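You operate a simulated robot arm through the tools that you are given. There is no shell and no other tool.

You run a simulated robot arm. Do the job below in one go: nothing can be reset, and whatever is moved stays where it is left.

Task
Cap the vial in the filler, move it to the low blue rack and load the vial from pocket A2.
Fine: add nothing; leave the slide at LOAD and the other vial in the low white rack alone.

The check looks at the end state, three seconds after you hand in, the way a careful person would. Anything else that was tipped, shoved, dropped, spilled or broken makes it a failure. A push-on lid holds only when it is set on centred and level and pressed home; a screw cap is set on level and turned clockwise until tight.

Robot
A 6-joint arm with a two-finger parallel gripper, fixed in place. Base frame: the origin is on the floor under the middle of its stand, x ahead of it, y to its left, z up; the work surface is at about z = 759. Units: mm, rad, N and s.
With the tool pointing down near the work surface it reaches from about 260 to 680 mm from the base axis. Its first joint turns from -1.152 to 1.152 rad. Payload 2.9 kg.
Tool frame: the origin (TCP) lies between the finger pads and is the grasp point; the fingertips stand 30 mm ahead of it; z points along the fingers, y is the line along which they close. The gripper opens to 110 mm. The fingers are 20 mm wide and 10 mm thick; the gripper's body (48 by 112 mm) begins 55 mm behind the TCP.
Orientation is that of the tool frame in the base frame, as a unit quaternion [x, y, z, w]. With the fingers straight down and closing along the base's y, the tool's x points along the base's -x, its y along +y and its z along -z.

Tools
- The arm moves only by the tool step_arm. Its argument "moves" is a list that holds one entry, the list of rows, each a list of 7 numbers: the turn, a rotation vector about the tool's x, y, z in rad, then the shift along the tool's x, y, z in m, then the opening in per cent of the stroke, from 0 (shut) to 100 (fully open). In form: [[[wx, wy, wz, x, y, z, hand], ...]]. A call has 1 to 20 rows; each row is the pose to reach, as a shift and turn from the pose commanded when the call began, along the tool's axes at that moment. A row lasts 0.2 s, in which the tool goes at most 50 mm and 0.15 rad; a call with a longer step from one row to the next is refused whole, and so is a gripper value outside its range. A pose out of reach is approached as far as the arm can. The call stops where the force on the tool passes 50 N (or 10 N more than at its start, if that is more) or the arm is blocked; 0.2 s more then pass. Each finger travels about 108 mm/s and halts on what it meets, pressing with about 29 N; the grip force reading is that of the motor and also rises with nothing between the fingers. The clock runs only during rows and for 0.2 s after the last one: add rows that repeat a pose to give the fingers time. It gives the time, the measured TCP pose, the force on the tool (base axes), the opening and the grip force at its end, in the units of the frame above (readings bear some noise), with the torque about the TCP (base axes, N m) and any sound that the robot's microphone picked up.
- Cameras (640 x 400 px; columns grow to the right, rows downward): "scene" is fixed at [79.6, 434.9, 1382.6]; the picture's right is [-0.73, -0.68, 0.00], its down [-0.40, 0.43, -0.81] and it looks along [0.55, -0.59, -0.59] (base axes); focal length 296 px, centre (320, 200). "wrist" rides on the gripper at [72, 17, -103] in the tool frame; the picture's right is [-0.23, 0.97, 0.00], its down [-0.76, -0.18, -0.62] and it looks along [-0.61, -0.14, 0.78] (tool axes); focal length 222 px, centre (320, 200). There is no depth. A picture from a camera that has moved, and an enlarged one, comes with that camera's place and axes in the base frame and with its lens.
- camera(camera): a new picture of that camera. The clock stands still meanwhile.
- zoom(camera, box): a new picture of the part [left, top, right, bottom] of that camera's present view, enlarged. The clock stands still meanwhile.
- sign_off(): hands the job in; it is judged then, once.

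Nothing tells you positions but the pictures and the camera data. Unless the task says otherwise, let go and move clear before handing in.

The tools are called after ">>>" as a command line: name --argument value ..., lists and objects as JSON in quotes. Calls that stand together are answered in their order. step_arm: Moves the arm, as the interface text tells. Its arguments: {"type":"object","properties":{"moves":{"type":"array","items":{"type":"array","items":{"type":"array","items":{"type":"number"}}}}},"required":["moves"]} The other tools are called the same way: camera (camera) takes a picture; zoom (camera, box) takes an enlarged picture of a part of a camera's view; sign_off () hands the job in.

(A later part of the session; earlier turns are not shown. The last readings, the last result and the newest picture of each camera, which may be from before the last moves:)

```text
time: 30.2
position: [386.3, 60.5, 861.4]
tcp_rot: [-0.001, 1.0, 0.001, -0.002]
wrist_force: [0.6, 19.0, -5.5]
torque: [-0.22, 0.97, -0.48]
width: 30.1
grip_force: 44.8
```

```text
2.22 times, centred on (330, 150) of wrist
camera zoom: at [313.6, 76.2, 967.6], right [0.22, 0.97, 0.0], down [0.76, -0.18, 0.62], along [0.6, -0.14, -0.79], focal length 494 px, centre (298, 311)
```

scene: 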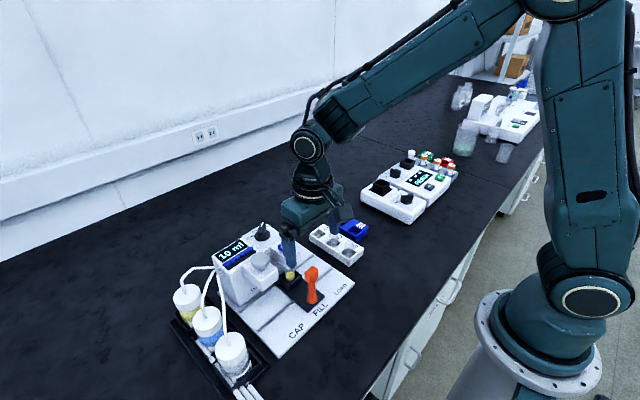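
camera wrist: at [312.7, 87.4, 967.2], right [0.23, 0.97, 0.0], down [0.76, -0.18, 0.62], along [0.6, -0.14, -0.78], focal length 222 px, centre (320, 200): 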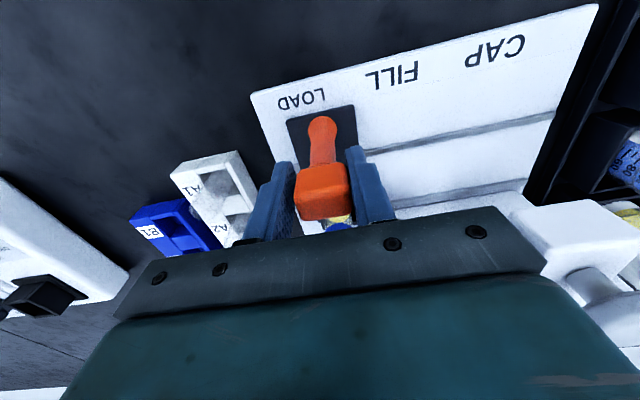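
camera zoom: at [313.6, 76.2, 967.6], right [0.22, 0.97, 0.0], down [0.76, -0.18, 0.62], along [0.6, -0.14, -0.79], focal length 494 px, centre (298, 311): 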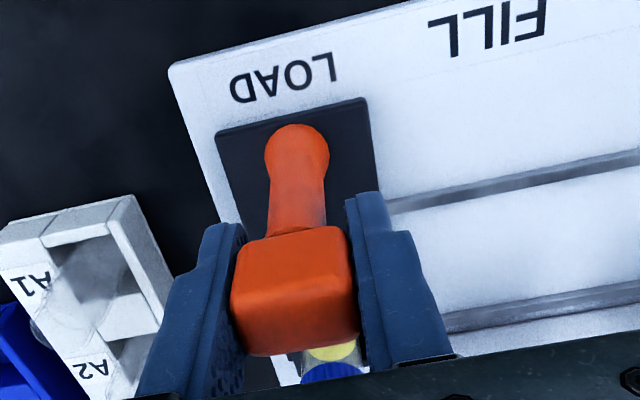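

The stop is confirmed (19 N). I'll relieve that push, release the lever, and rise clear to view the capped vial.

>>> step_arm --moves '[[[0, 0, 0, 0, 0.001, 0, 0], [0, 0, 0, 0, 0.001, 0, 20], [0, 0, 0, 0, 0.001, 0, 50], [0, 0, 0, 0, 0.001, 0, 50], [0, 0, 0, 0, 0.001, -0.02, 50], [0, 0, 0, 0, 0.001, -0.06, 50], [0, 0, 0, 0.02, 0.001, -0.1, 50], [0, 0, 0, 0.02, 0.001, -0.1, 50]]]'

>>> camera --camera "wrist"

>>> zoom --camera "scene" --box '[240, 200, 380, 320]'

```text
time: 32.0
position: [365.7, 59.8, 961.6]
tcp_rot: [0.0, 1.0, 0.0, -0.002]
wrist_force: [0.4, -0.2, -0.5]
torque: [0.01, 0.0, 0.0]
width: 55.0
grip_force: 0.0
```

```text
taken
camera wrist: at [293.5, 76.8, 1066.5], right [0.23, 0.97, 0.0], down [0.76, -0.18, 0.62], along [0.6, -0.14, -0.78], focal length 222 px, centre (320, 200)
```

wrist: 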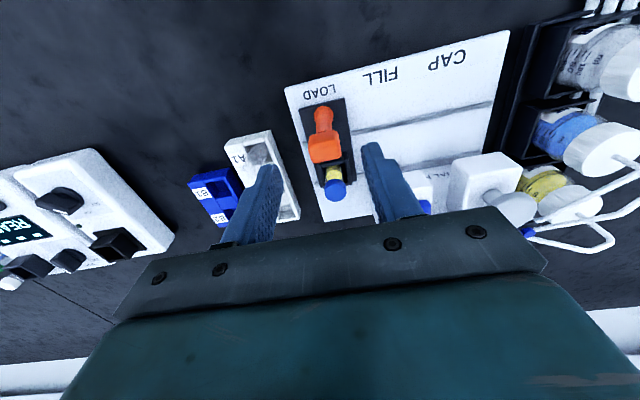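

```text
3.33 times, centred on (310, 260) of scene
camera zoom: at [79.5, 434.9, 1382.6], right [-0.73, -0.68, 0.0], down [-0.4, 0.43, -0.81], along [0.55, -0.59, -0.59], focal length 986 px, centre (353, 0)
```

zoom: 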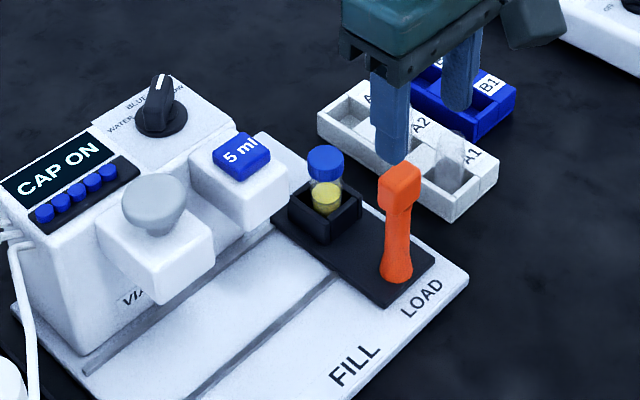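

The capped vial (blue cap) stands clear in the LOAD pocket. I'll zoom in to locate its cap and the rack pockets.

>>> zoom --camera "wrist" --box '[280, 80, 400, 220]'

>>> zoom --camera "scene" --box '[315, 235, 365, 275]'

>>> zoom --camera "scene" --box '[300, 200, 380, 270]'

```text
2.86 times, centred on (340, 150) of wrist
camera zoom: at [293.5, 76.8, 1066.5], right [0.23, 0.97, 0.0], down [0.76, -0.18, 0.62], along [0.6, -0.14, -0.78], focal length 635 px, centre (263, 343)
```

zoom: 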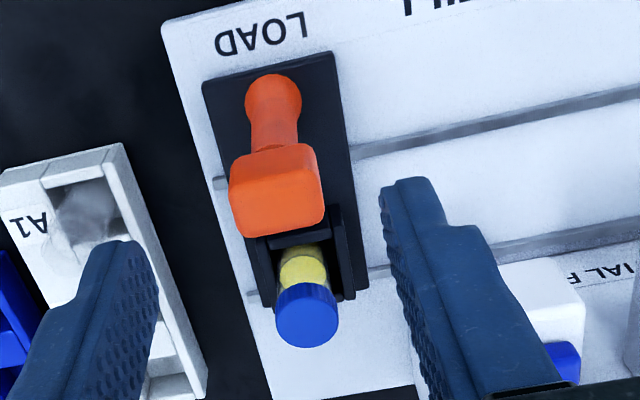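

```text
10.00 times, centred on (340, 255) of scene
camera zoom: at [79.5, 434.9, 1382.6], right [-0.73, -0.68, 0.0], down [-0.4, 0.43, -0.81], along [0.55, -0.59, -0.59], focal length 2959 px, centre (120, -350)
```

zoom: 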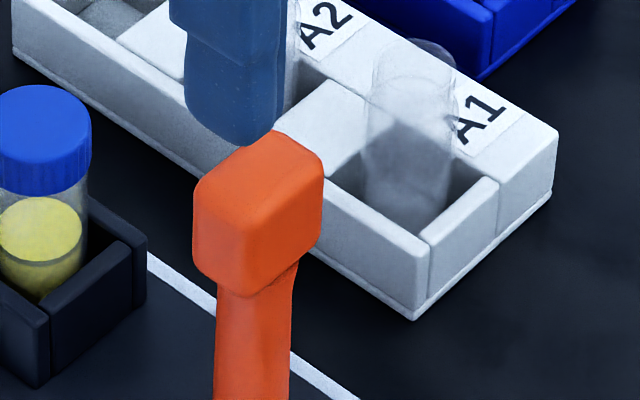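

```text
5.71 times, centred on (340, 235) of scene
camera zoom: at [79.5, 434.9, 1382.6], right [-0.73, -0.68, 0.0], down [-0.4, 0.43, -0.81], along [0.55, -0.59, -0.59], focal length 1691 px, centre (206, 0)
```

zoom: 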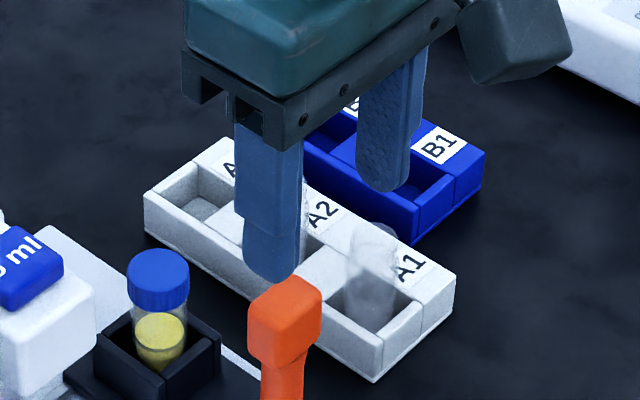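

The cap top is at about (459, 58, 840). Before grasping I want accurate rack pocket positions, so I'll move over the racks with the fingers closed for a clear view.

>>> step_arm --moves '[[[0, 0, 0, 0, -0.03, -0.02, 50], [0, 0, 0, 0, -0.07, -0.03, 20], [0, 0, 0, 0, -0.11, -0.03, 0], [0, 0, 0, 0, -0.135, -0.03, 0], [0, 0, 0, 0, -0.135, -0.03, 0]]]'

>>> camera --camera "wrist"

>>> zoom --camera "wrist" --box '[220, 60, 420, 185]'

>>> zoom --camera "scene" --box '[300, 200, 380, 270]'

```text
time: 33.2
position: [364.4, -76.1, 995.5]
tcp_rot: [0.0, 1.0, 0.001, -0.002]
wrist_force: [-1.0, 0.5, 0.5]
torque: [0.0, -0.02, 0.02]
width: 0.1
grip_force: 29.4
```

```text
taken
camera wrist: at [292.0, -58.9, 1100.2], right [0.23, 0.97, 0.0], down [0.76, -0.18, 0.62], along [0.6, -0.14, -0.78], focal length 222 px, centre (320, 200)
```

wrist: 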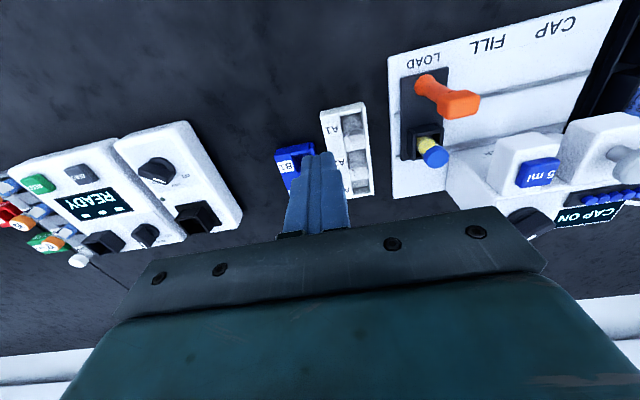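

```text
3.20 times, centred on (320, 122) of wrist
camera zoom: at [292.0, -58.9, 1100.2], right [0.23, 0.97, 0.0], down [0.76, -0.18, 0.62], along [0.6, -0.14, -0.78], focal length 711 px, centre (320, 448)
```

zoom: 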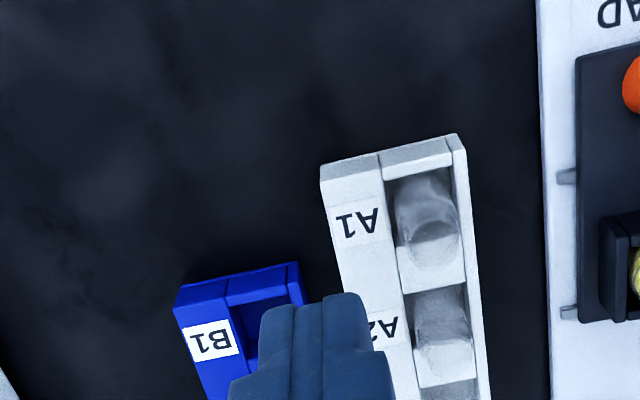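

```text
5.71 times, centred on (340, 235) of scene
camera zoom: at [79.6, 434.8, 1382.6], right [-0.73, -0.68, 0.0], down [-0.4, 0.43, -0.81], along [0.55, -0.59, -0.59], focal length 1691 px, centre (206, 0)
```

zoom: 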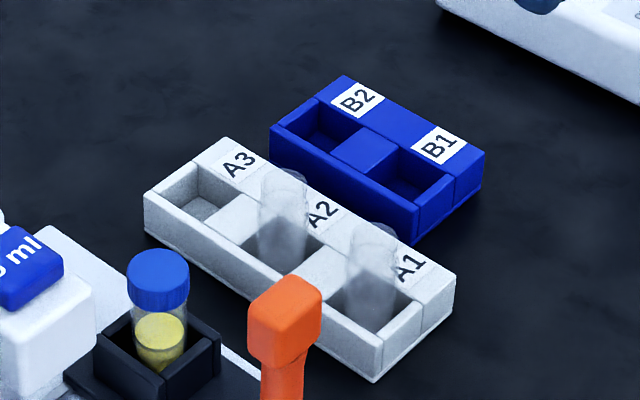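

The racks are clear: white rack spans roughly x 393–548, y −83 to −18; the blue one is farther in −y. I'll shift the hand forward for an unobstructed close look at the pockets.

>>> step_arm --moves '[[[0, -0.0036, 0, -0.04, 0, 0, 0], [0, -0.0036, 0, -0.08, 0, 0, 0], [0, -0.0036, 0, -0.12, 0.01, 0, 0], [0, -0.0036, 0, -0.13, 0.02, 0, 0], [0, -0.0036, 0, -0.13, 0.02, 0, 0]]]'

>>> camera --camera "wrist"

>>> zoom --camera "wrist" --box '[200, 10, 440, 160]'

>>> zoom --camera "scene" --box '[320, 215, 380, 270]'

```text
time: 34.4
position: [497.5, -56.7, 994.4]
tcp_rot: [-0.001, 1.0, 0.0, 0.0]
wrist_force: [-1.2, 1.2, 1.1]
torque: [-0.03, -0.01, -0.03]
width: 0.2
grip_force: 28.6
```

```text
taken
camera wrist: at [423.5, -39.4, 1097.7], right [0.23, 0.97, 0.0], down [0.76, -0.18, 0.62], along [0.61, -0.14, -0.78], focal length 222 px, centre (320, 200)
```

wrist: 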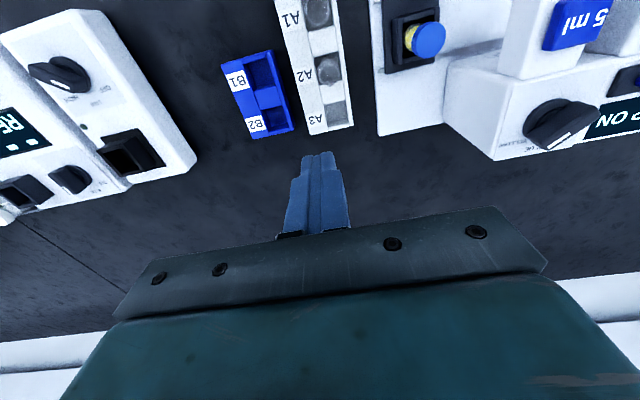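

```text
2.67 times, centred on (320, 85) of wrist
camera zoom: at [423.5, -39.4, 1097.7], right [0.23, 0.97, 0.0], down [0.76, -0.18, 0.62], along [0.61, -0.14, -0.78], focal length 592 px, centre (320, 507)
```

zoom: 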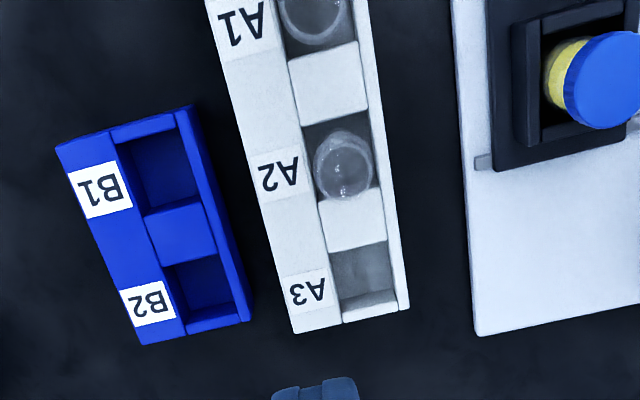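

```text
7.27 times, centred on (350, 242) of scene
camera zoom: at [79.6, 434.9, 1382.6], right [-0.73, -0.68, 0.0], down [-0.4, 0.43, -0.81], along [0.55, -0.59, -0.59], focal length 2152 px, centre (102, -109)
```

zoom: 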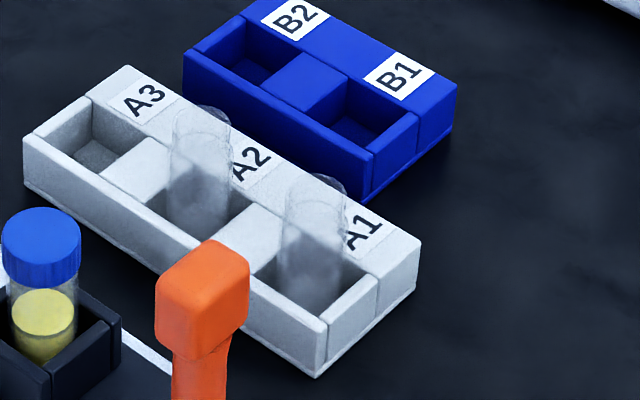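

Now pockets are clear: B1 ≈ (457, −124), B2 ≈ (513, −124), A2 ≈ (469, −40), pitch ≈ 56 mm. I'll zoom further for the vial geometry.

>>> zoom --camera "wrist" --box '[290, 30, 370, 100]'

>>> zoom --camera "scene" --box '[335, 220, 375, 255]'

>>> zoom --camera "scene" --box '[310, 240, 345, 275]'

>>> zoom --camera "wrist" --box '[380, 0, 460, 70]'

```text
5.71 times, centred on (330, 65) of wrist
camera zoom: at [423.5, -39.4, 1097.7], right [0.23, 0.97, 0.0], down [0.76, -0.18, 0.62], along [0.61, -0.14, -0.78], focal length 1269 px, centre (263, 971)
```

zoom: 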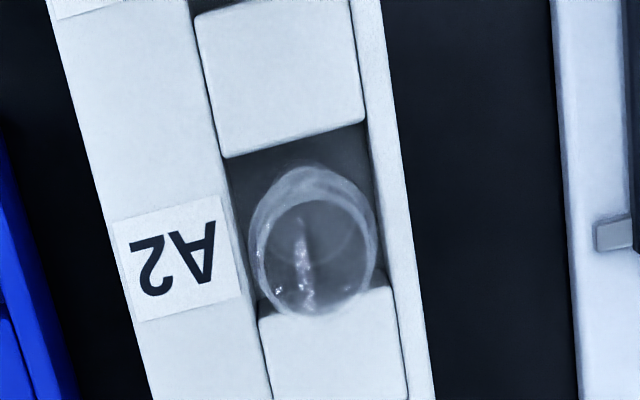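

```text
11.43 times, centred on (355, 238) of scene
camera zoom: at [79.6, 434.9, 1382.6], right [-0.73, -0.68, 0.0], down [-0.4, 0.43, -0.81], along [0.55, -0.59, -0.59], focal length 3382 px, centre (-80, -229)
```

zoom: 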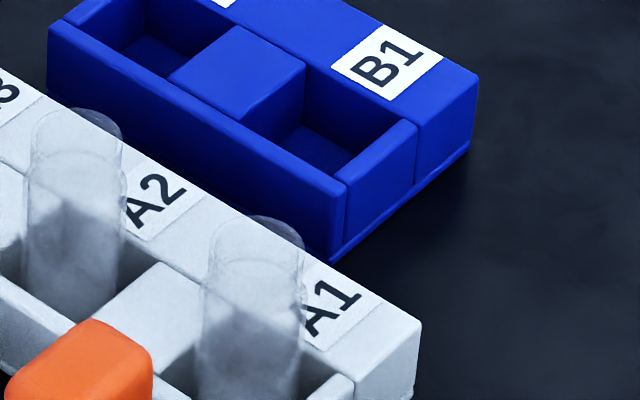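

```text
11.43 times, centred on (328, 258) of scene
camera zoom: at [79.6, 434.9, 1382.6], right [-0.73, -0.68, 0.0], down [-0.4, 0.43, -0.81], along [0.55, -0.59, -0.59], focal length 3382 px, centre (234, -457)
```

zoom: 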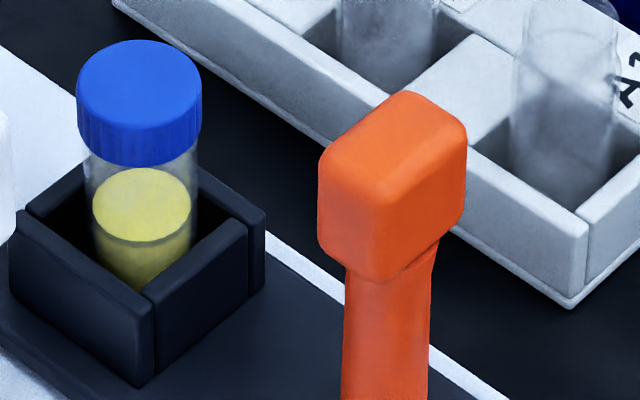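

```text
5.71 times, centred on (420, 35) of wrist
camera zoom: at [423.5, -39.4, 1097.7], right [0.23, 0.97, 0.0], down [0.76, -0.18, 0.62], along [0.61, -0.14, -0.78], focal length 1269 px, centre (-251, 1143)
```

zoom: 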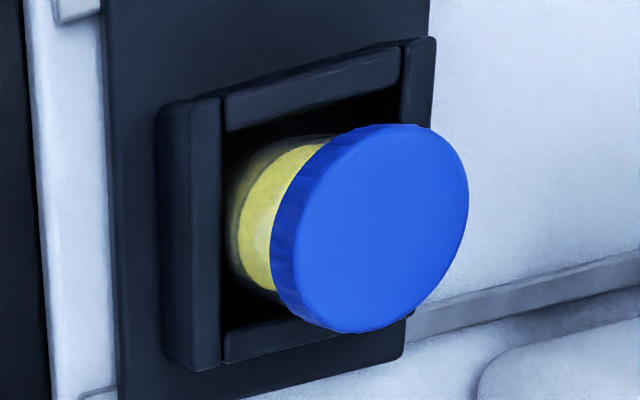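

The capped vial is centred near (459.5, 58.6) with cap top z≈840; uncapped vial A2 stands at about (470, −40.5) with rim z≈820. I'll turn the hand −90° about the vertical so its wide body clears the dispenser head when grasping at LOAD.

>>> step_arm --moves '[[[0, 0, -0.1428, 0, 0, 0, 20], [0, 0, -0.2856, 0, 0, 0, 50], [0, 0, -0.4284, 0, 0, 0, 50], [0, 0, -0.5712, 0, 0, 0, 50], [0, 0, -0.714, 0, 0, 0, 50], [0, 0, -0.8568, 0, 0, 0, 50], [0, 0, -0.9996, 0, 0, 0, 50], [0, 0, -1.1424, 0, 0, 0, 50], [0, 0, -1.2852, 0, 0, 0, 50], [0, 0, -1.428, 0, 0, 0, 50], [0, 0, -1.5708, 0, 0, 0, 50], [0, 0, -1.5708, 0, 0, 0, 50]]]'

>>> camera --camera "wrist"

>>> camera --camera "scene"

```text
time: 37.0
position: [496.8, -55.0, 992.4]
tcp_rot: [0.708, -0.707, 0.0, 0.0]
wrist_force: [0.0, 0.8, 0.0]
torque: [-0.01, -0.01, 0.0]
width: 55.0
grip_force: 0.1
```

```text
taken
camera wrist: at [479.2, -127.7, 1096.8], right [-0.97, 0.22, 0.0], down [0.18, 0.76, 0.62], along [0.14, 0.61, -0.78], focal length 222 px, centre (320, 200)
```

wrist: 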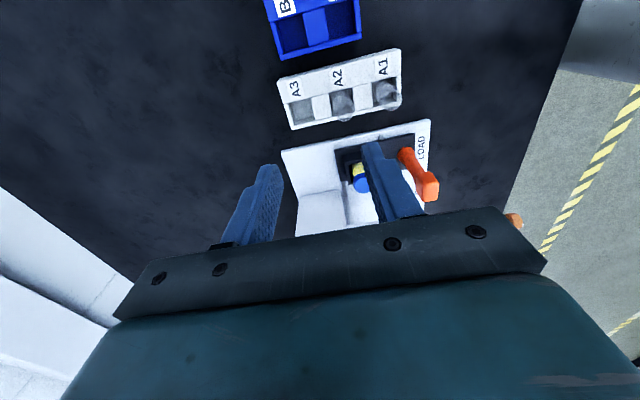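

```text
taken
```

scene: 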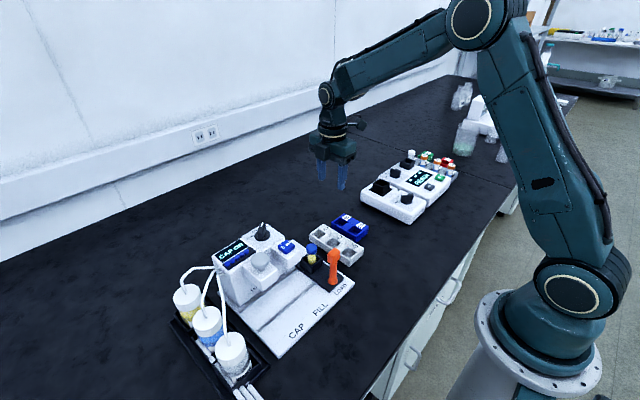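

Orientation is good. I'll now move over the capped vial and hover to check alignment.

>>> step_arm --moves '[[[0, 0, 0, -0.035, 0.012, 0.01, 50], [0, 0, 0, -0.07, 0.025, 0.025, 50], [0, 0, 0, -0.1, 0.035, 0.045, 50], [0, 0, 0, -0.1144, 0.0373, 0.0635, 50], [0, 0, 0, -0.1144, 0.0373, 0.0635, 50], [0, 0, 0, -0.1144, 0.0373, 0.0635, 50]]]'

>>> camera --camera "wrist"

>>> zoom --camera "scene" --box '[250, 190, 370, 290]'

```text
time: 38.4
position: [458.0, 58.4, 927.9]
tcp_rot: [-0.707, 0.707, 0.0, 0.0]
wrist_force: [0.2, -0.5, -0.4]
torque: [-0.02, -0.01, 0.03]
width: 54.7
grip_force: 0.1
```

```text
taken
camera wrist: at [441.0, -13.6, 1033.2], right [-0.97, 0.23, 0.0], down [0.18, 0.76, 0.62], along [0.14, 0.61, -0.78], focal length 222 px, centre (320, 200)
```

wrist: 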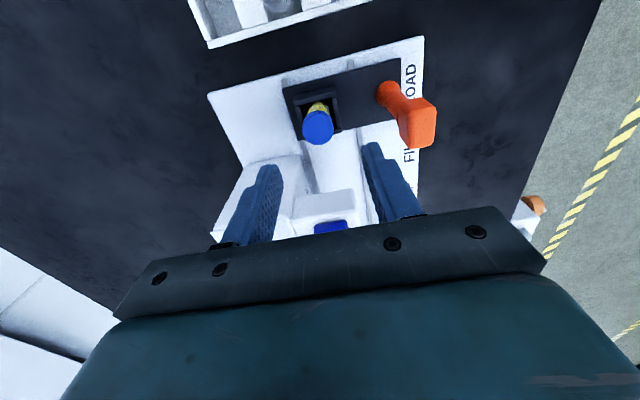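

```text
4.00 times, centred on (310, 240) of scene
camera zoom: at [79.5, 434.9, 1382.6], right [-0.73, -0.68, 0.0], down [-0.4, 0.43, -0.81], along [0.55, -0.59, -0.59], focal length 1184 px, centre (360, 40)
```

zoom: 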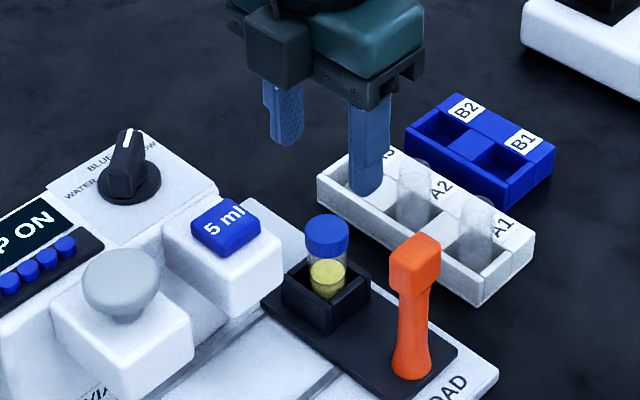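

The hand hovers above the vial. I'll check a dark box near the hand in the scene view before descending.

>>> zoom --camera "scene" --box '[280, 110, 400, 260]'

>>> zoom --camera "wrist" --box '[240, 60, 440, 220]'

```text
2.67 times, centred on (340, 185) of scene
camera zoom: at [79.5, 434.9, 1382.6], right [-0.73, -0.68, 0.0], down [-0.4, 0.43, -0.81], along [0.55, -0.59, -0.59], focal length 789 px, centre (267, 240)
```

zoom: 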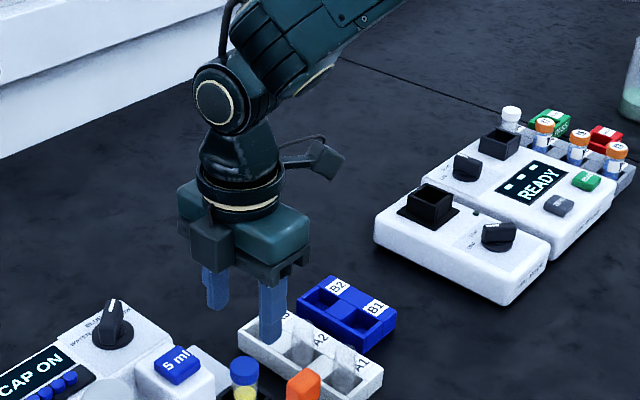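

```text
2.50 times, centred on (340, 140) of wrist
camera zoom: at [441.0, -13.6, 1033.2], right [-0.97, 0.23, 0.0], down [0.18, 0.76, 0.62], along [0.14, 0.61, -0.78], focal length 555 px, centre (270, 350)
```

zoom: 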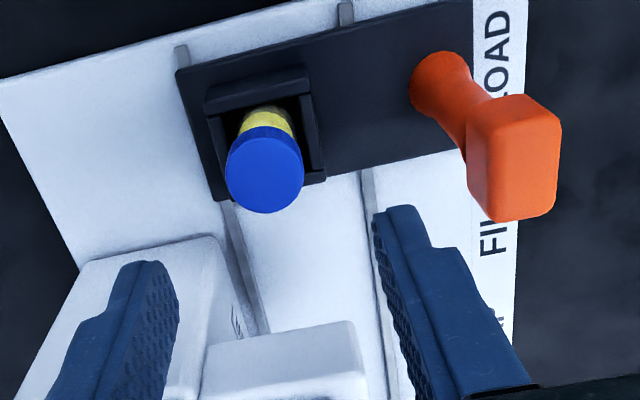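

The vial is at about (460, 59) and the hand is 2 mm short in x; the dispenser head's side is at y≈116, leaving clearance. I'll correct, descend around the cap and close.

>>> step_arm --moves '[[[0, 0, 0, -0.0006, -0.0018, 0.03, 50], [0, 0, 0, -0.0006, -0.0018, 0.06, 50], [0, 0, 0, -0.0006, -0.0018, 0.078, 50], [0, 0, 0, -0.0006, -0.0018, 0.086, 50], [0, 0, 0, -0.0006, -0.0018, 0.086, 50]]]'

>>> camera --camera "wrist"

>>> zoom --camera "scene" --box '[270, 190, 370, 290]'

```text
time: 39.6
position: [459.1, 59.3, 843.8]
tcp_rot: [0.707, -0.707, 0.0, 0.0]
wrist_force: [0.2, 0.1, 0.1]
torque: [-0.01, 0.01, 0.03]
width: 55.0
grip_force: 0.0
```

```text
taken
camera wrist: at [441.6, -13.3, 947.2], right [-0.97, 0.23, 0.0], down [0.18, 0.76, 0.62], along [0.14, 0.61, -0.78], focal length 222 px, centre (320, 200)
```

wrist: 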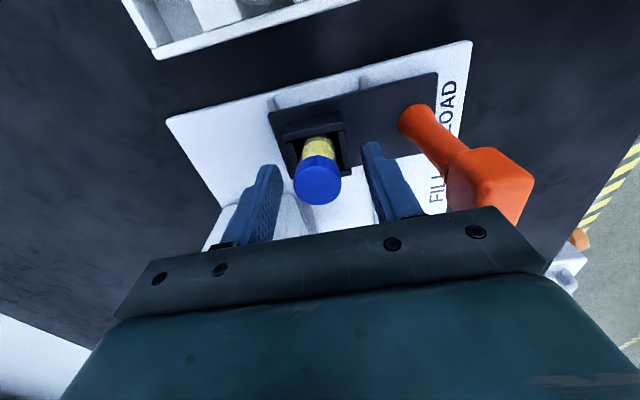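

```text
4.00 times, centred on (320, 240) of scene
camera zoom: at [79.6, 434.9, 1382.6], right [-0.73, -0.68, 0.0], down [-0.4, 0.43, -0.81], along [0.55, -0.59, -0.59], focal length 1184 px, centre (320, 40)
```

zoom: 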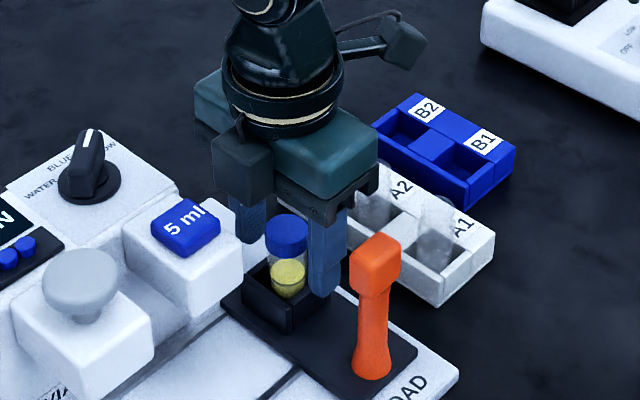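

The cap is centred between the fingers to within about 1 mm. Closing now.

>>> step_arm --moves '[[[0, 0, 0, 0, -0.0007, 0, 35], [0, 0, 0, 0, -0.0007, 0, 25], [0, 0, 0, 0, -0.0007, 0, 10], [0, 0, 0, 0, -0.0007, 0, 0], [0, 0, 0, 0, -0.0007, 0, 0]]]'

>>> zoom --camera "wrist" --box '[230, 60, 430, 240]'

>>> zoom --camera "scene" --box '[310, 230, 370, 290]'

```text
time: 40.8
position: [460.4, 59.2, 843.0]
tcp_rot: [0.708, -0.707, 0.0, 0.0]
wrist_force: [0.3, 0.3, 1.1]
torque: [-0.01, 0.04, 0.02]
width: 24.2
grip_force: 28.6
```

```text
2.22 times, centred on (330, 150) of wrist
camera zoom: at [442.7, -13.4, 947.9], right [-0.97, 0.23, 0.0], down [0.18, 0.76, 0.62], along [0.14, 0.61, -0.78], focal length 494 px, centre (298, 311)
```

zoom: 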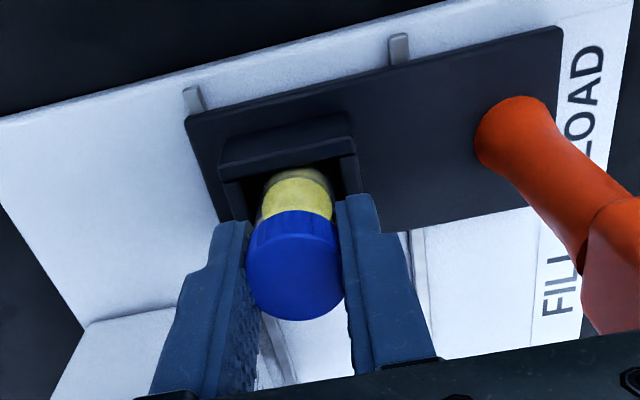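

```text
6.67 times, centred on (340, 260) of scene
camera zoom: at [79.5, 434.9, 1382.6], right [-0.73, -0.68, 0.0], down [-0.4, 0.43, -0.81], along [0.55, -0.59, -0.59], focal length 1973 px, centre (187, -200)
```

zoom: 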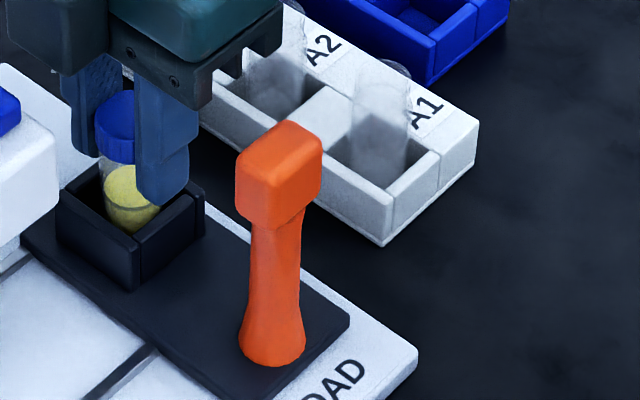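

Gripped at 24.2 mm on the cap. I'll lift slowly and check the vial comes with it.

>>> step_arm --moves '[[[0, 0, 0, 0, 0, -0.004, 0], [0, 0, 0, 0, 0, -0.012, 0], [0, 0, 0, 0, 0, -0.022, 0], [0, 0, 0, 0, 0, -0.034, 0], [0, 0, 0, 0, 0, -0.044, 0], [0, 0, 0, 0, 0, -0.044, 0]]]'

>>> camera --camera "wrist"

>>> zoom --camera "scene" --box '[300, 210, 370, 280]'

```text
time: 42.2
position: [461.7, 59.0, 887.1]
tcp_rot: [0.707, -0.707, -0.001, 0.0]
wrist_force: [0.2, -0.4, 0.2]
torque: [0.03, -0.02, -0.02]
width: 23.9
grip_force: 29.2
```

```text
taken
camera wrist: at [443.6, -14.0, 990.7], right [-0.97, 0.23, 0.0], down [0.18, 0.76, 0.62], along [0.14, 0.61, -0.78], focal length 222 px, centre (320, 200)
```

wrist: 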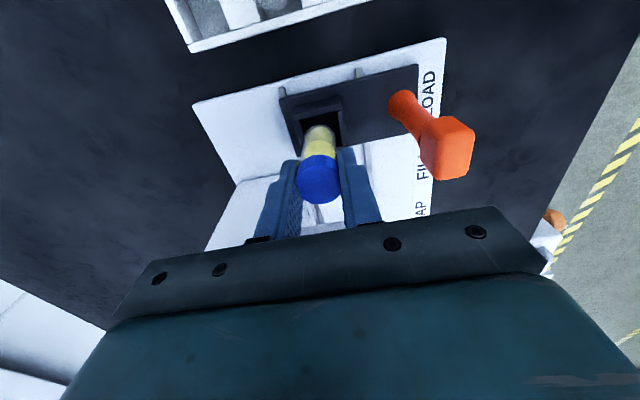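

```text
5.71 times, centred on (335, 245) of scene
camera zoom: at [79.6, 434.9, 1382.6], right [-0.73, -0.68, 0.0], down [-0.4, 0.43, -0.81], along [0.55, -0.59, -0.59], focal length 1691 px, centre (234, -57)
```

zoom: 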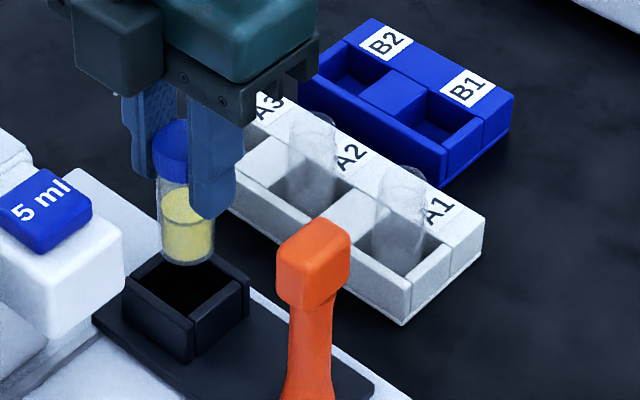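

The capped vial is hanging upright and clear of the pocket. I'll raise and carry it over to B1 at about (457, −124).

>>> step_arm --moves '[[[0, 0, 0, 0, 0, -0.02, 0], [0, 0, 0, 0.01, 0, -0.038, 0], [0, 0, 0, 0.03, 0.001, -0.038, 0], [0, 0, 0, 0.055, 0.002, -0.038, 0], [0, 0, 0, 0.08, 0.003, -0.038, 0], [0, 0, 0, 0.105, 0.004, -0.038, 0], [0, 0, 0, 0.13, 0.0043, -0.038, 0], [0, 0, 0, 0.155, 0.0043, -0.038, 0], [0, 0, 0, 0.172, 0.0043, -0.038, 0], [0, 0, 0, 0.1811, 0.0043, -0.038, 0], [0, 0, 0, 0.1811, 0.0043, -0.038, 0], [0, 0, 0, 0.1811, 0.0043, -0.038, 0]]]'

>>> camera --camera "wrist"

>>> zoom --camera "scene" --box '[300, 170, 400, 260]'

```text
time: 44.8
position: [457.9, -122.8, 925.4]
tcp_rot: [0.707, -0.707, -0.001, 0.0]
wrist_force: [-0.7, 0.4, 0.0]
torque: [0.01, -0.03, 0.0]
width: 23.7
grip_force: 29.1
```

```text
taken
camera wrist: at [440.4, -195.3, 1029.3], right [-0.97, 0.23, 0.0], down [0.18, 0.76, 0.62], along [0.14, 0.61, -0.78], focal length 222 px, centre (320, 200)
```

wrist: 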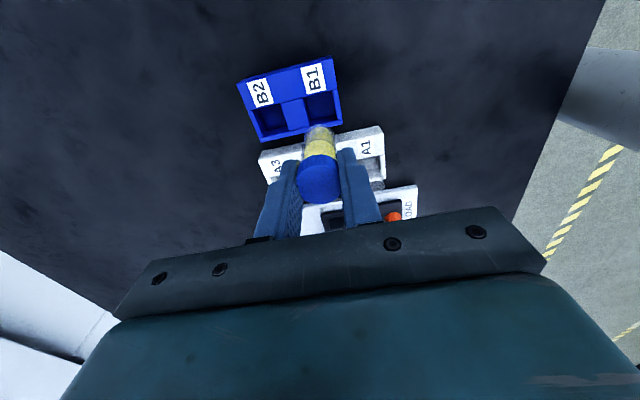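

```text
4.44 times, centred on (350, 215) of scene
camera zoom: at [79.6, 434.9, 1382.6], right [-0.73, -0.68, 0.0], down [-0.4, 0.43, -0.81], along [0.55, -0.59, -0.59], focal length 1315 px, centre (187, 133)
```

zoom: 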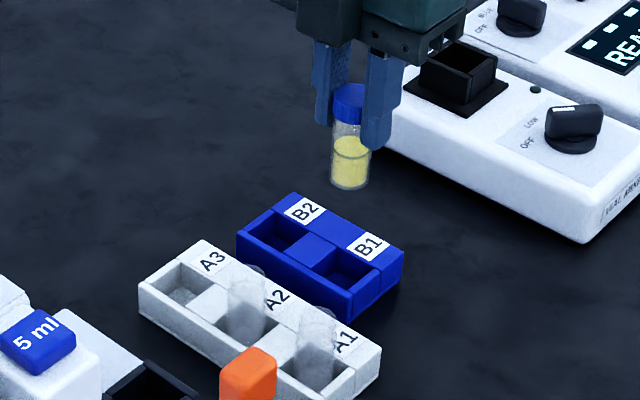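

The vial hangs above the blue rack. I'll zoom the wrist view to check the alignment with B1.

>>> zoom --camera "wrist" --box '[230, 40, 400, 210]'

>>> zoom --camera "scene" --box '[350, 180, 400, 250]'

```text
2.35 times, centred on (315, 125) of wrist
camera zoom: at [440.4, -195.3, 1029.3], right [-0.97, 0.23, 0.0], down [0.18, 0.76, 0.62], along [0.14, 0.61, -0.78], focal length 523 px, centre (332, 376)
```

zoom: 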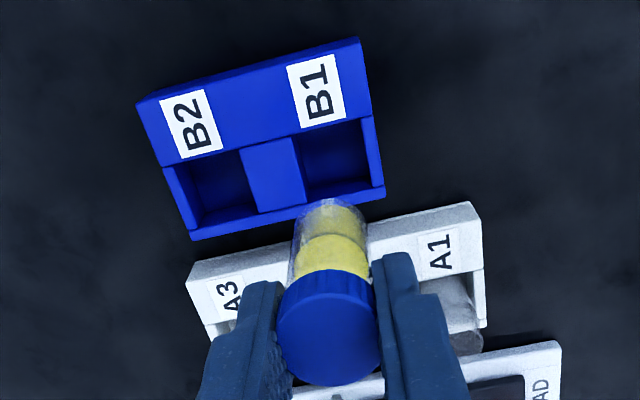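

```text
5.71 times, centred on (375, 215) of scene
camera zoom: at [79.6, 434.9, 1382.6], right [-0.73, -0.68, 0.0], down [-0.4, 0.43, -0.81], along [0.55, -0.59, -0.59], focal length 1691 px, centre (6, 114)
```

zoom: 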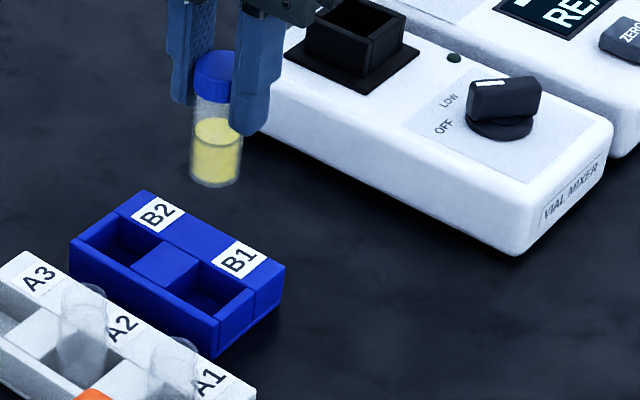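

B1 is at (456.8, −124.3); the vial is within about 1 mm of it. I'll trim 1 mm and lower until the vial's bottom is just above the rack, then check again.

>>> step_arm --moves '[[[0, 0, 0, -0.001, 0.0008, 0.025, 0], [0, 0, 0, -0.001, 0.0008, 0.05, 0], [0, 0, 0, -0.001, 0.0008, 0.065, 0], [0, 0, 0, -0.001, 0.0008, 0.068, 0], [0, 0, 0, -0.001, 0.0008, 0.068, 0]]]'

>>> zoom --camera "wrist" --box '[230, 40, 400, 210]'

>>> zoom --camera "scene" --box '[340, 195, 380, 245]'

```text
time: 46.0
position: [457.4, -121.7, 858.0]
tcp_rot: [0.707, -0.707, 0.0, 0.0]
wrist_force: [0.7, 0.9, -0.4]
torque: [-0.04, -0.01, -0.01]
width: 24.0
grip_force: 29.3
```

```text
2.35 times, centred on (315, 125) of wrist
camera zoom: at [439.2, -194.6, 960.9], right [-0.97, 0.23, 0.0], down [0.18, 0.76, 0.62], along [0.14, 0.61, -0.78], focal length 523 px, centre (332, 376)
```

zoom: 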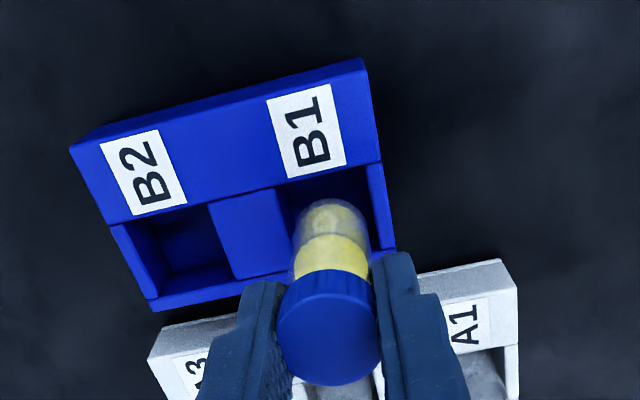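

```text
8.00 times, centred on (360, 220) of scene
camera zoom: at [79.6, 434.9, 1382.6], right [-0.73, -0.68, 0.0], down [-0.4, 0.43, -0.81], along [0.55, -0.59, -0.59], focal length 2367 px, centre (0, 40)
```

zoom: 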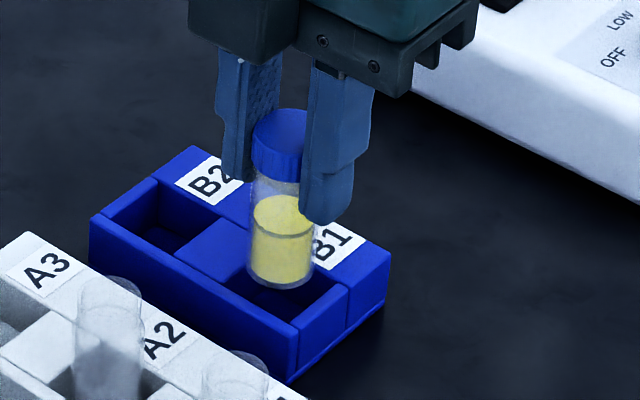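

The vial bottom is over the B1 opening. I'll lower it in, slowing toward the floor.

>>> step_arm --moves '[[[0, 0, 0, 0, 0, 0.006, 0], [0, 0, 0, 0, 0, 0.012, 0], [0, 0, 0, 0, 0, 0.017, 0], [0, 0, 0, 0, 0, 0.02, 0], [0, 0, 0, 0, 0, 0.02, 0]]]'

>>> zoom --camera "wrist" --box '[230, 40, 400, 210]'

>>> zoom --camera "scene" --box '[340, 195, 380, 245]'

```text
time: 47.2
position: [456.5, -122.5, 836.9]
tcp_rot: [0.707, -0.707, 0.0, -0.001]
wrist_force: [-0.2, -1.9, -0.6]
torque: [-0.12, -0.04, -0.04]
width: 23.9
grip_force: 28.6
```

```text
2.35 times, centred on (315, 125) of wrist
camera zoom: at [438.4, -193.5, 941.1], right [-0.97, 0.23, 0.0], down [0.18, 0.76, 0.62], along [0.14, 0.61, -0.78], focal length 523 px, centre (332, 376)
```

zoom: 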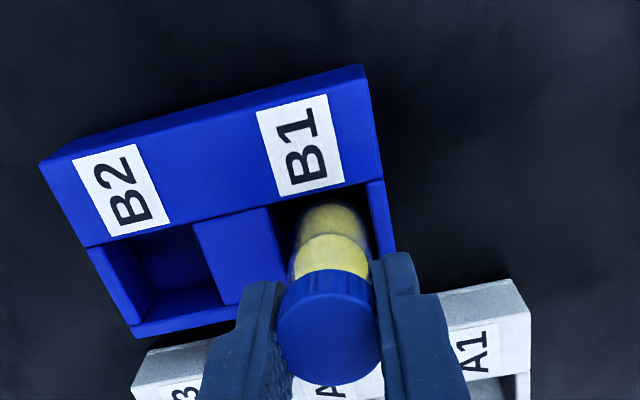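

```text
8.00 times, centred on (360, 220) of scene
camera zoom: at [79.6, 434.8, 1382.6], right [-0.73, -0.68, 0.0], down [-0.4, 0.43, -0.81], along [0.55, -0.59, -0.59], focal length 2367 px, centre (0, 40)
```

zoom: 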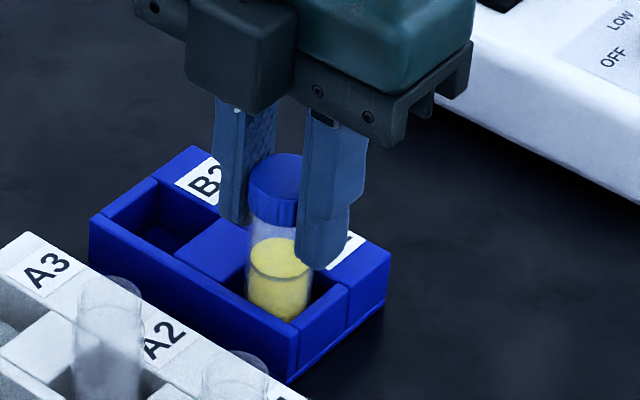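

A light sideways contact (−1.9 N in y at the vial bottom) suggests the bottom touches the +y wall; I'll shift 1.5 mm toward −y and continue down in small steps.

>>> step_arm --moves '[[[0, 0, 0, 0.0015, 0, 0, 0], [0, 0, 0, 0.0015, 0, 0.001, 0], [0, 0, 0, 0.0015, 0, 0.002, 0], [0, 0, 0, 0.0015, 0, 0.003, 0]]]'

```text
time: 48.2
position: [456.6, -122.6, 833.3]
tcp_rot: [-0.707, 0.708, 0.0, 0.0]
wrist_force: [1.1, -0.2, 0.1]
torque: [-0.02, 0.02, 0.03]
width: 23.9
grip_force: 28.5
```

Side load is gone. Continuing down 1 mm at a time until it touches the floor.

>>> step_arm --moves '[[[0, 0, 0, 0, 0, 0.001, 0], [0, 0, 0, 0, 0, 0.002, 0], [0, 0, 0, 0, 0, 0.003, 0]]]'

```text
time: 49.0
position: [457.2, -123.5, 831.3]
tcp_rot: [-0.707, 0.707, 0.0, 0.001]
wrist_force: [0.4, 0.8, 0.1]
torque: [0.0, -0.01, 0.01]
width: 23.7
grip_force: 28.9
```

>>> step_arm --moves '[[[0, 0, 0, 0, 0, 0.001, 0], [0, 0, 0, 0, 0, 0.002, 0]]]'

>>> zoom --camera "scene" --box '[340, 195, 380, 245]'

```text
time: 49.6
position: [458.0, -122.6, 828.3]
tcp_rot: [0.707, -0.707, 0.0, -0.001]
wrist_force: [-0.4, 0.0, -0.2]
torque: [0.01, -0.03, 0.01]
width: 24.3
grip_force: 28.3
```

```text
8.00 times, centred on (360, 220) of scene
camera zoom: at [79.6, 434.9, 1382.6], right [-0.73, -0.68, 0.0], down [-0.4, 0.43, -0.81], along [0.55, -0.59, -0.59], focal length 2367 px, centre (0, 40)
```

zoom: 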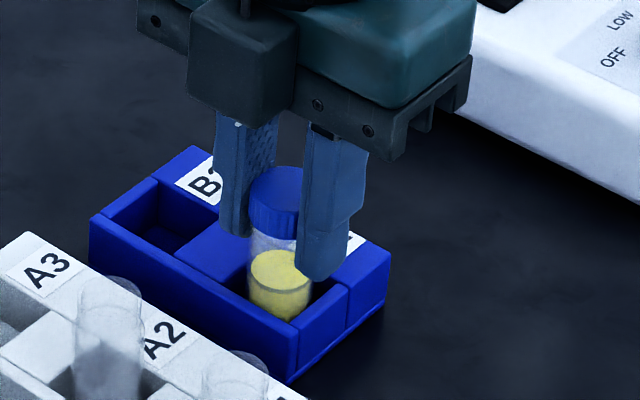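

Still no floor contact; fingertips remain well above the rack. Continuing in small steps.

>>> step_arm --moves '[[[0, 0, 0, 0, 0, 0.001, 0], [0, 0, 0, 0, 0, 0.002, 0]]]'

```text
time: 50.2
position: [456.5, -122.4, 827.0]
tcp_rot: [0.707, -0.707, 0.001, 0.0]
wrist_force: [-0.2, 0.0, 0.7]
torque: [-0.02, 0.01, -0.01]
width: 23.7
grip_force: 28.3
```

>>> step_arm --moves '[[[0, 0, 0, 0, 0, 0.0007, 0], [0, 0, 0, 0, 0, 0.0014, 0]]]'

```text
time: 50.8
position: [457.0, -122.6, 826.7]
tcp_rot: [0.707, -0.707, 0.001, 0.0]
wrist_force: [-4.3, -0.2, 12.7]
torque: [0.02, 0.31, -0.02]
width: 24.0
grip_force: 28.7
```

Floor contact (12.7 N). I'll ease up slightly, open the fingers, and rise.

>>> step_arm --moves '[[[0, 0, 0, 0, 0, -0.0006, 0], [0, 0, 0, 0, 0, -0.0006, 10], [0, 0, 0, 0, 0, -0.0006, 25], [0, 0, 0, 0, 0, -0.0006, 45], [0, 0, 0, 0, 0, -0.0006, 45], [0, 0, 0, 0, 0, -0.01, 45], [0, 0, 0, 0, 0, -0.03, 45], [0, 0, 0, 0, 0, -0.07, 45], [0, 0, 0, 0, 0, -0.1, 45], [0, 0, 0, 0, 0, -0.1, 45]]]'

>>> camera --camera "wrist"

>>> zoom --camera "scene" --box '[320, 185, 400, 255]'

```text
time: 53.0
position: [457.0, -123.0, 926.1]
tcp_rot: [0.707, -0.707, 0.0, 0.0]
wrist_force: [0.5, -0.2, -0.6]
torque: [0.01, 0.01, 0.01]
width: 49.4
grip_force: 0.1
```

```text
taken
camera wrist: at [439.0, -195.2, 1031.0], right [-0.97, 0.23, 0.0], down [0.18, 0.76, 0.62], along [0.14, 0.61, -0.78], focal length 222 px, centre (320, 200)
```

wrist: 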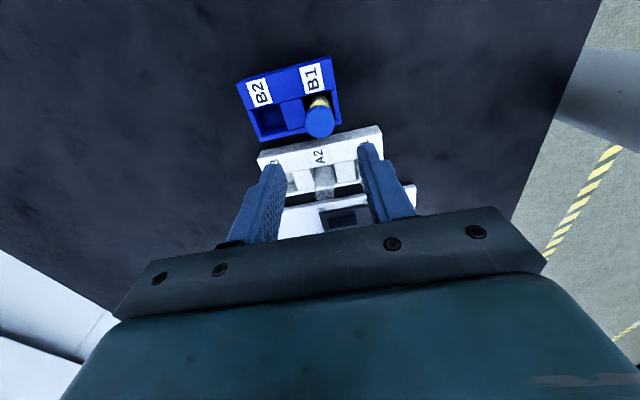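

```text
5.71 times, centred on (360, 220) of scene
camera zoom: at [79.5, 434.9, 1382.6], right [-0.73, -0.68, 0.0], down [-0.4, 0.43, -0.81], along [0.55, -0.59, -0.59], focal length 1691 px, centre (91, 86)
```

zoom: 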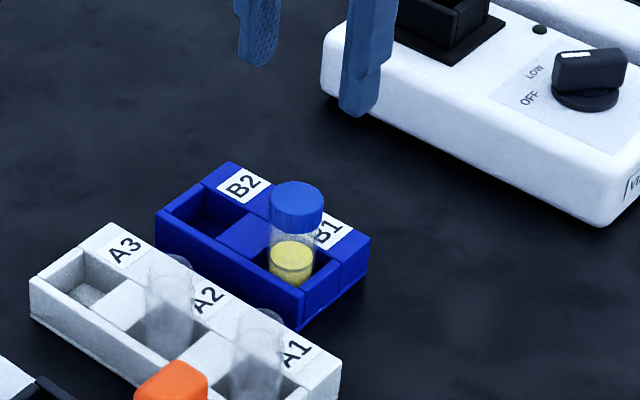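

The capped vial stands upright in B1. Now I'll move above A2 and check alignment for the empty vial.

>>> step_arm --moves '[[[0, 0, 0, -0.03, -0.005, 0.0, 45], [0, 0, 0, -0.06, -0.01, 0.01, 45], [0, 0, 0, -0.0825, -0.013, 0.021, 45], [0, 0, 0, -0.0825, -0.013, 0.021, 45], [0, 0, 0, -0.0825, -0.013, 0.021, 45]]]'

>>> camera --camera "wrist"

>>> zoom --camera "wrist" --box '[260, 90, 400, 200]'

>>> zoom --camera "scene" --box '[310, 185, 380, 265]'

```text
time: 54.2
position: [468.3, -39.3, 904.6]
tcp_rot: [0.707, -0.707, 0.0, 0.0]
wrist_force: [-0.3, 0.0, -0.3]
torque: [0.01, 0.0, 0.04]
width: 49.4
grip_force: 0.0
```

```text
taken
camera wrist: at [451.7, -110.6, 1007.5], right [-0.97, 0.23, 0.0], down [0.18, 0.76, 0.62], along [0.14, 0.61, -0.78], focal length 222 px, centre (320, 200)
```

wrist: 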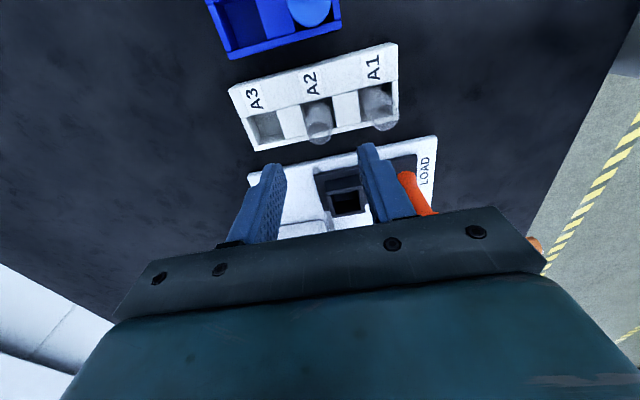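

```text
3.64 times, centred on (330, 145) of wrist
camera zoom: at [451.7, -110.6, 1007.5], right [-0.97, 0.23, 0.0], down [0.18, 0.76, 0.62], along [0.14, 0.61, -0.78], focal length 808 px, centre (284, 400)
```

zoom: 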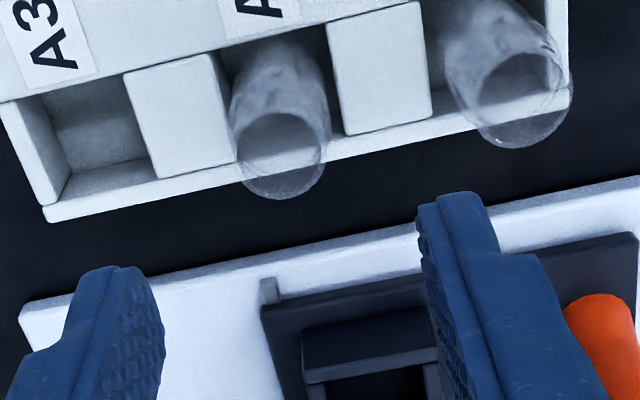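

```text
5.00 times, centred on (345, 225) of scene
camera zoom: at [79.5, 434.9, 1382.6], right [-0.73, -0.68, 0.0], down [-0.4, 0.43, -0.81], along [0.55, -0.59, -0.59], focal length 1480 px, centre (195, 75)
```

zoom: 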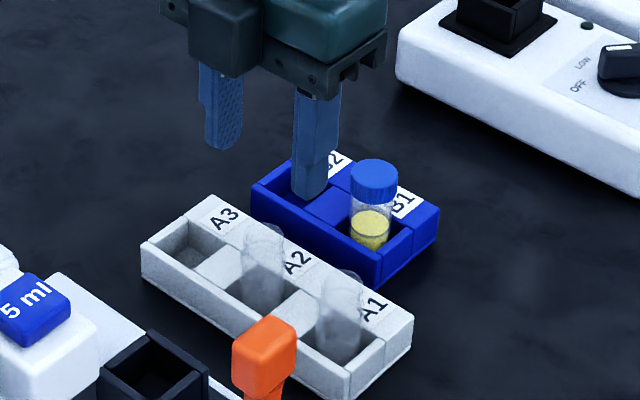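

A2's rim is centred near (469.4, −40), top z≈821, and A1's vial is at x≈414, giving room for the fingers. I'll descend around A2 with the fingers at 44 mm.

>>> step_arm --moves '[[[0, 0, 0, 0.0007, -0.0009, 0.02, 40], [0, 0, 0, 0.0007, -0.0009, 0.045, 40], [0, 0, 0, 0.0007, -0.0009, 0.065, 40], [0, 0, 0, 0.0007, -0.0009, 0.077, 40], [0, 0, 0, 0.0007, -0.0009, 0.0805, 40], [0, 0, 0, 0.0007, -0.0009, 0.0805, 40]]]'

>>> zoom --camera "wrist" --box '[230, 60, 430, 240]'

>>> zoom --camera "scene" --box '[310, 205, 380, 275]'

```text
time: 55.6
position: [469.5, -40.5, 823.7]
tcp_rot: [-0.707, 0.707, 0.001, 0.001]
wrist_force: [0.0, 0.0, -0.7]
torque: [0.01, 0.0, 0.03]
width: 43.9
grip_force: 0.1
```

```text
2.22 times, centred on (330, 150) of wrist
camera zoom: at [452.5, -113.7, 928.1], right [-0.97, 0.23, 0.0], down [0.18, 0.76, 0.62], along [0.14, 0.61, -0.78], focal length 494 px, centre (298, 311)
```

zoom: 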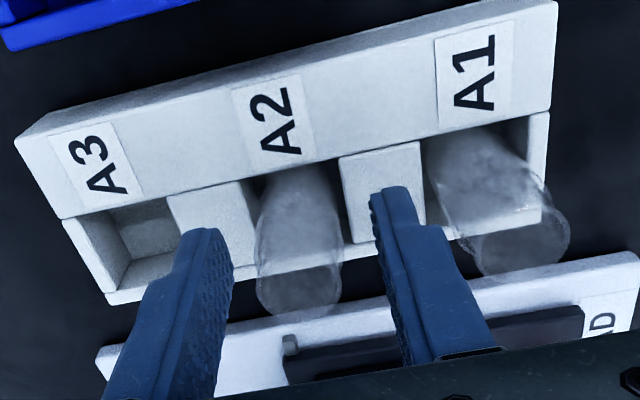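

```text
5.71 times, centred on (345, 240) of scene
camera zoom: at [79.6, 434.9, 1382.6], right [-0.73, -0.68, 0.0], down [-0.4, 0.43, -0.81], along [0.55, -0.59, -0.59], focal length 1691 px, centre (177, -29)
```

zoom: 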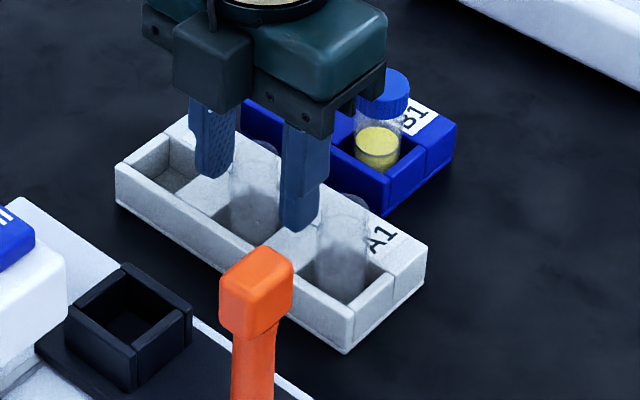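

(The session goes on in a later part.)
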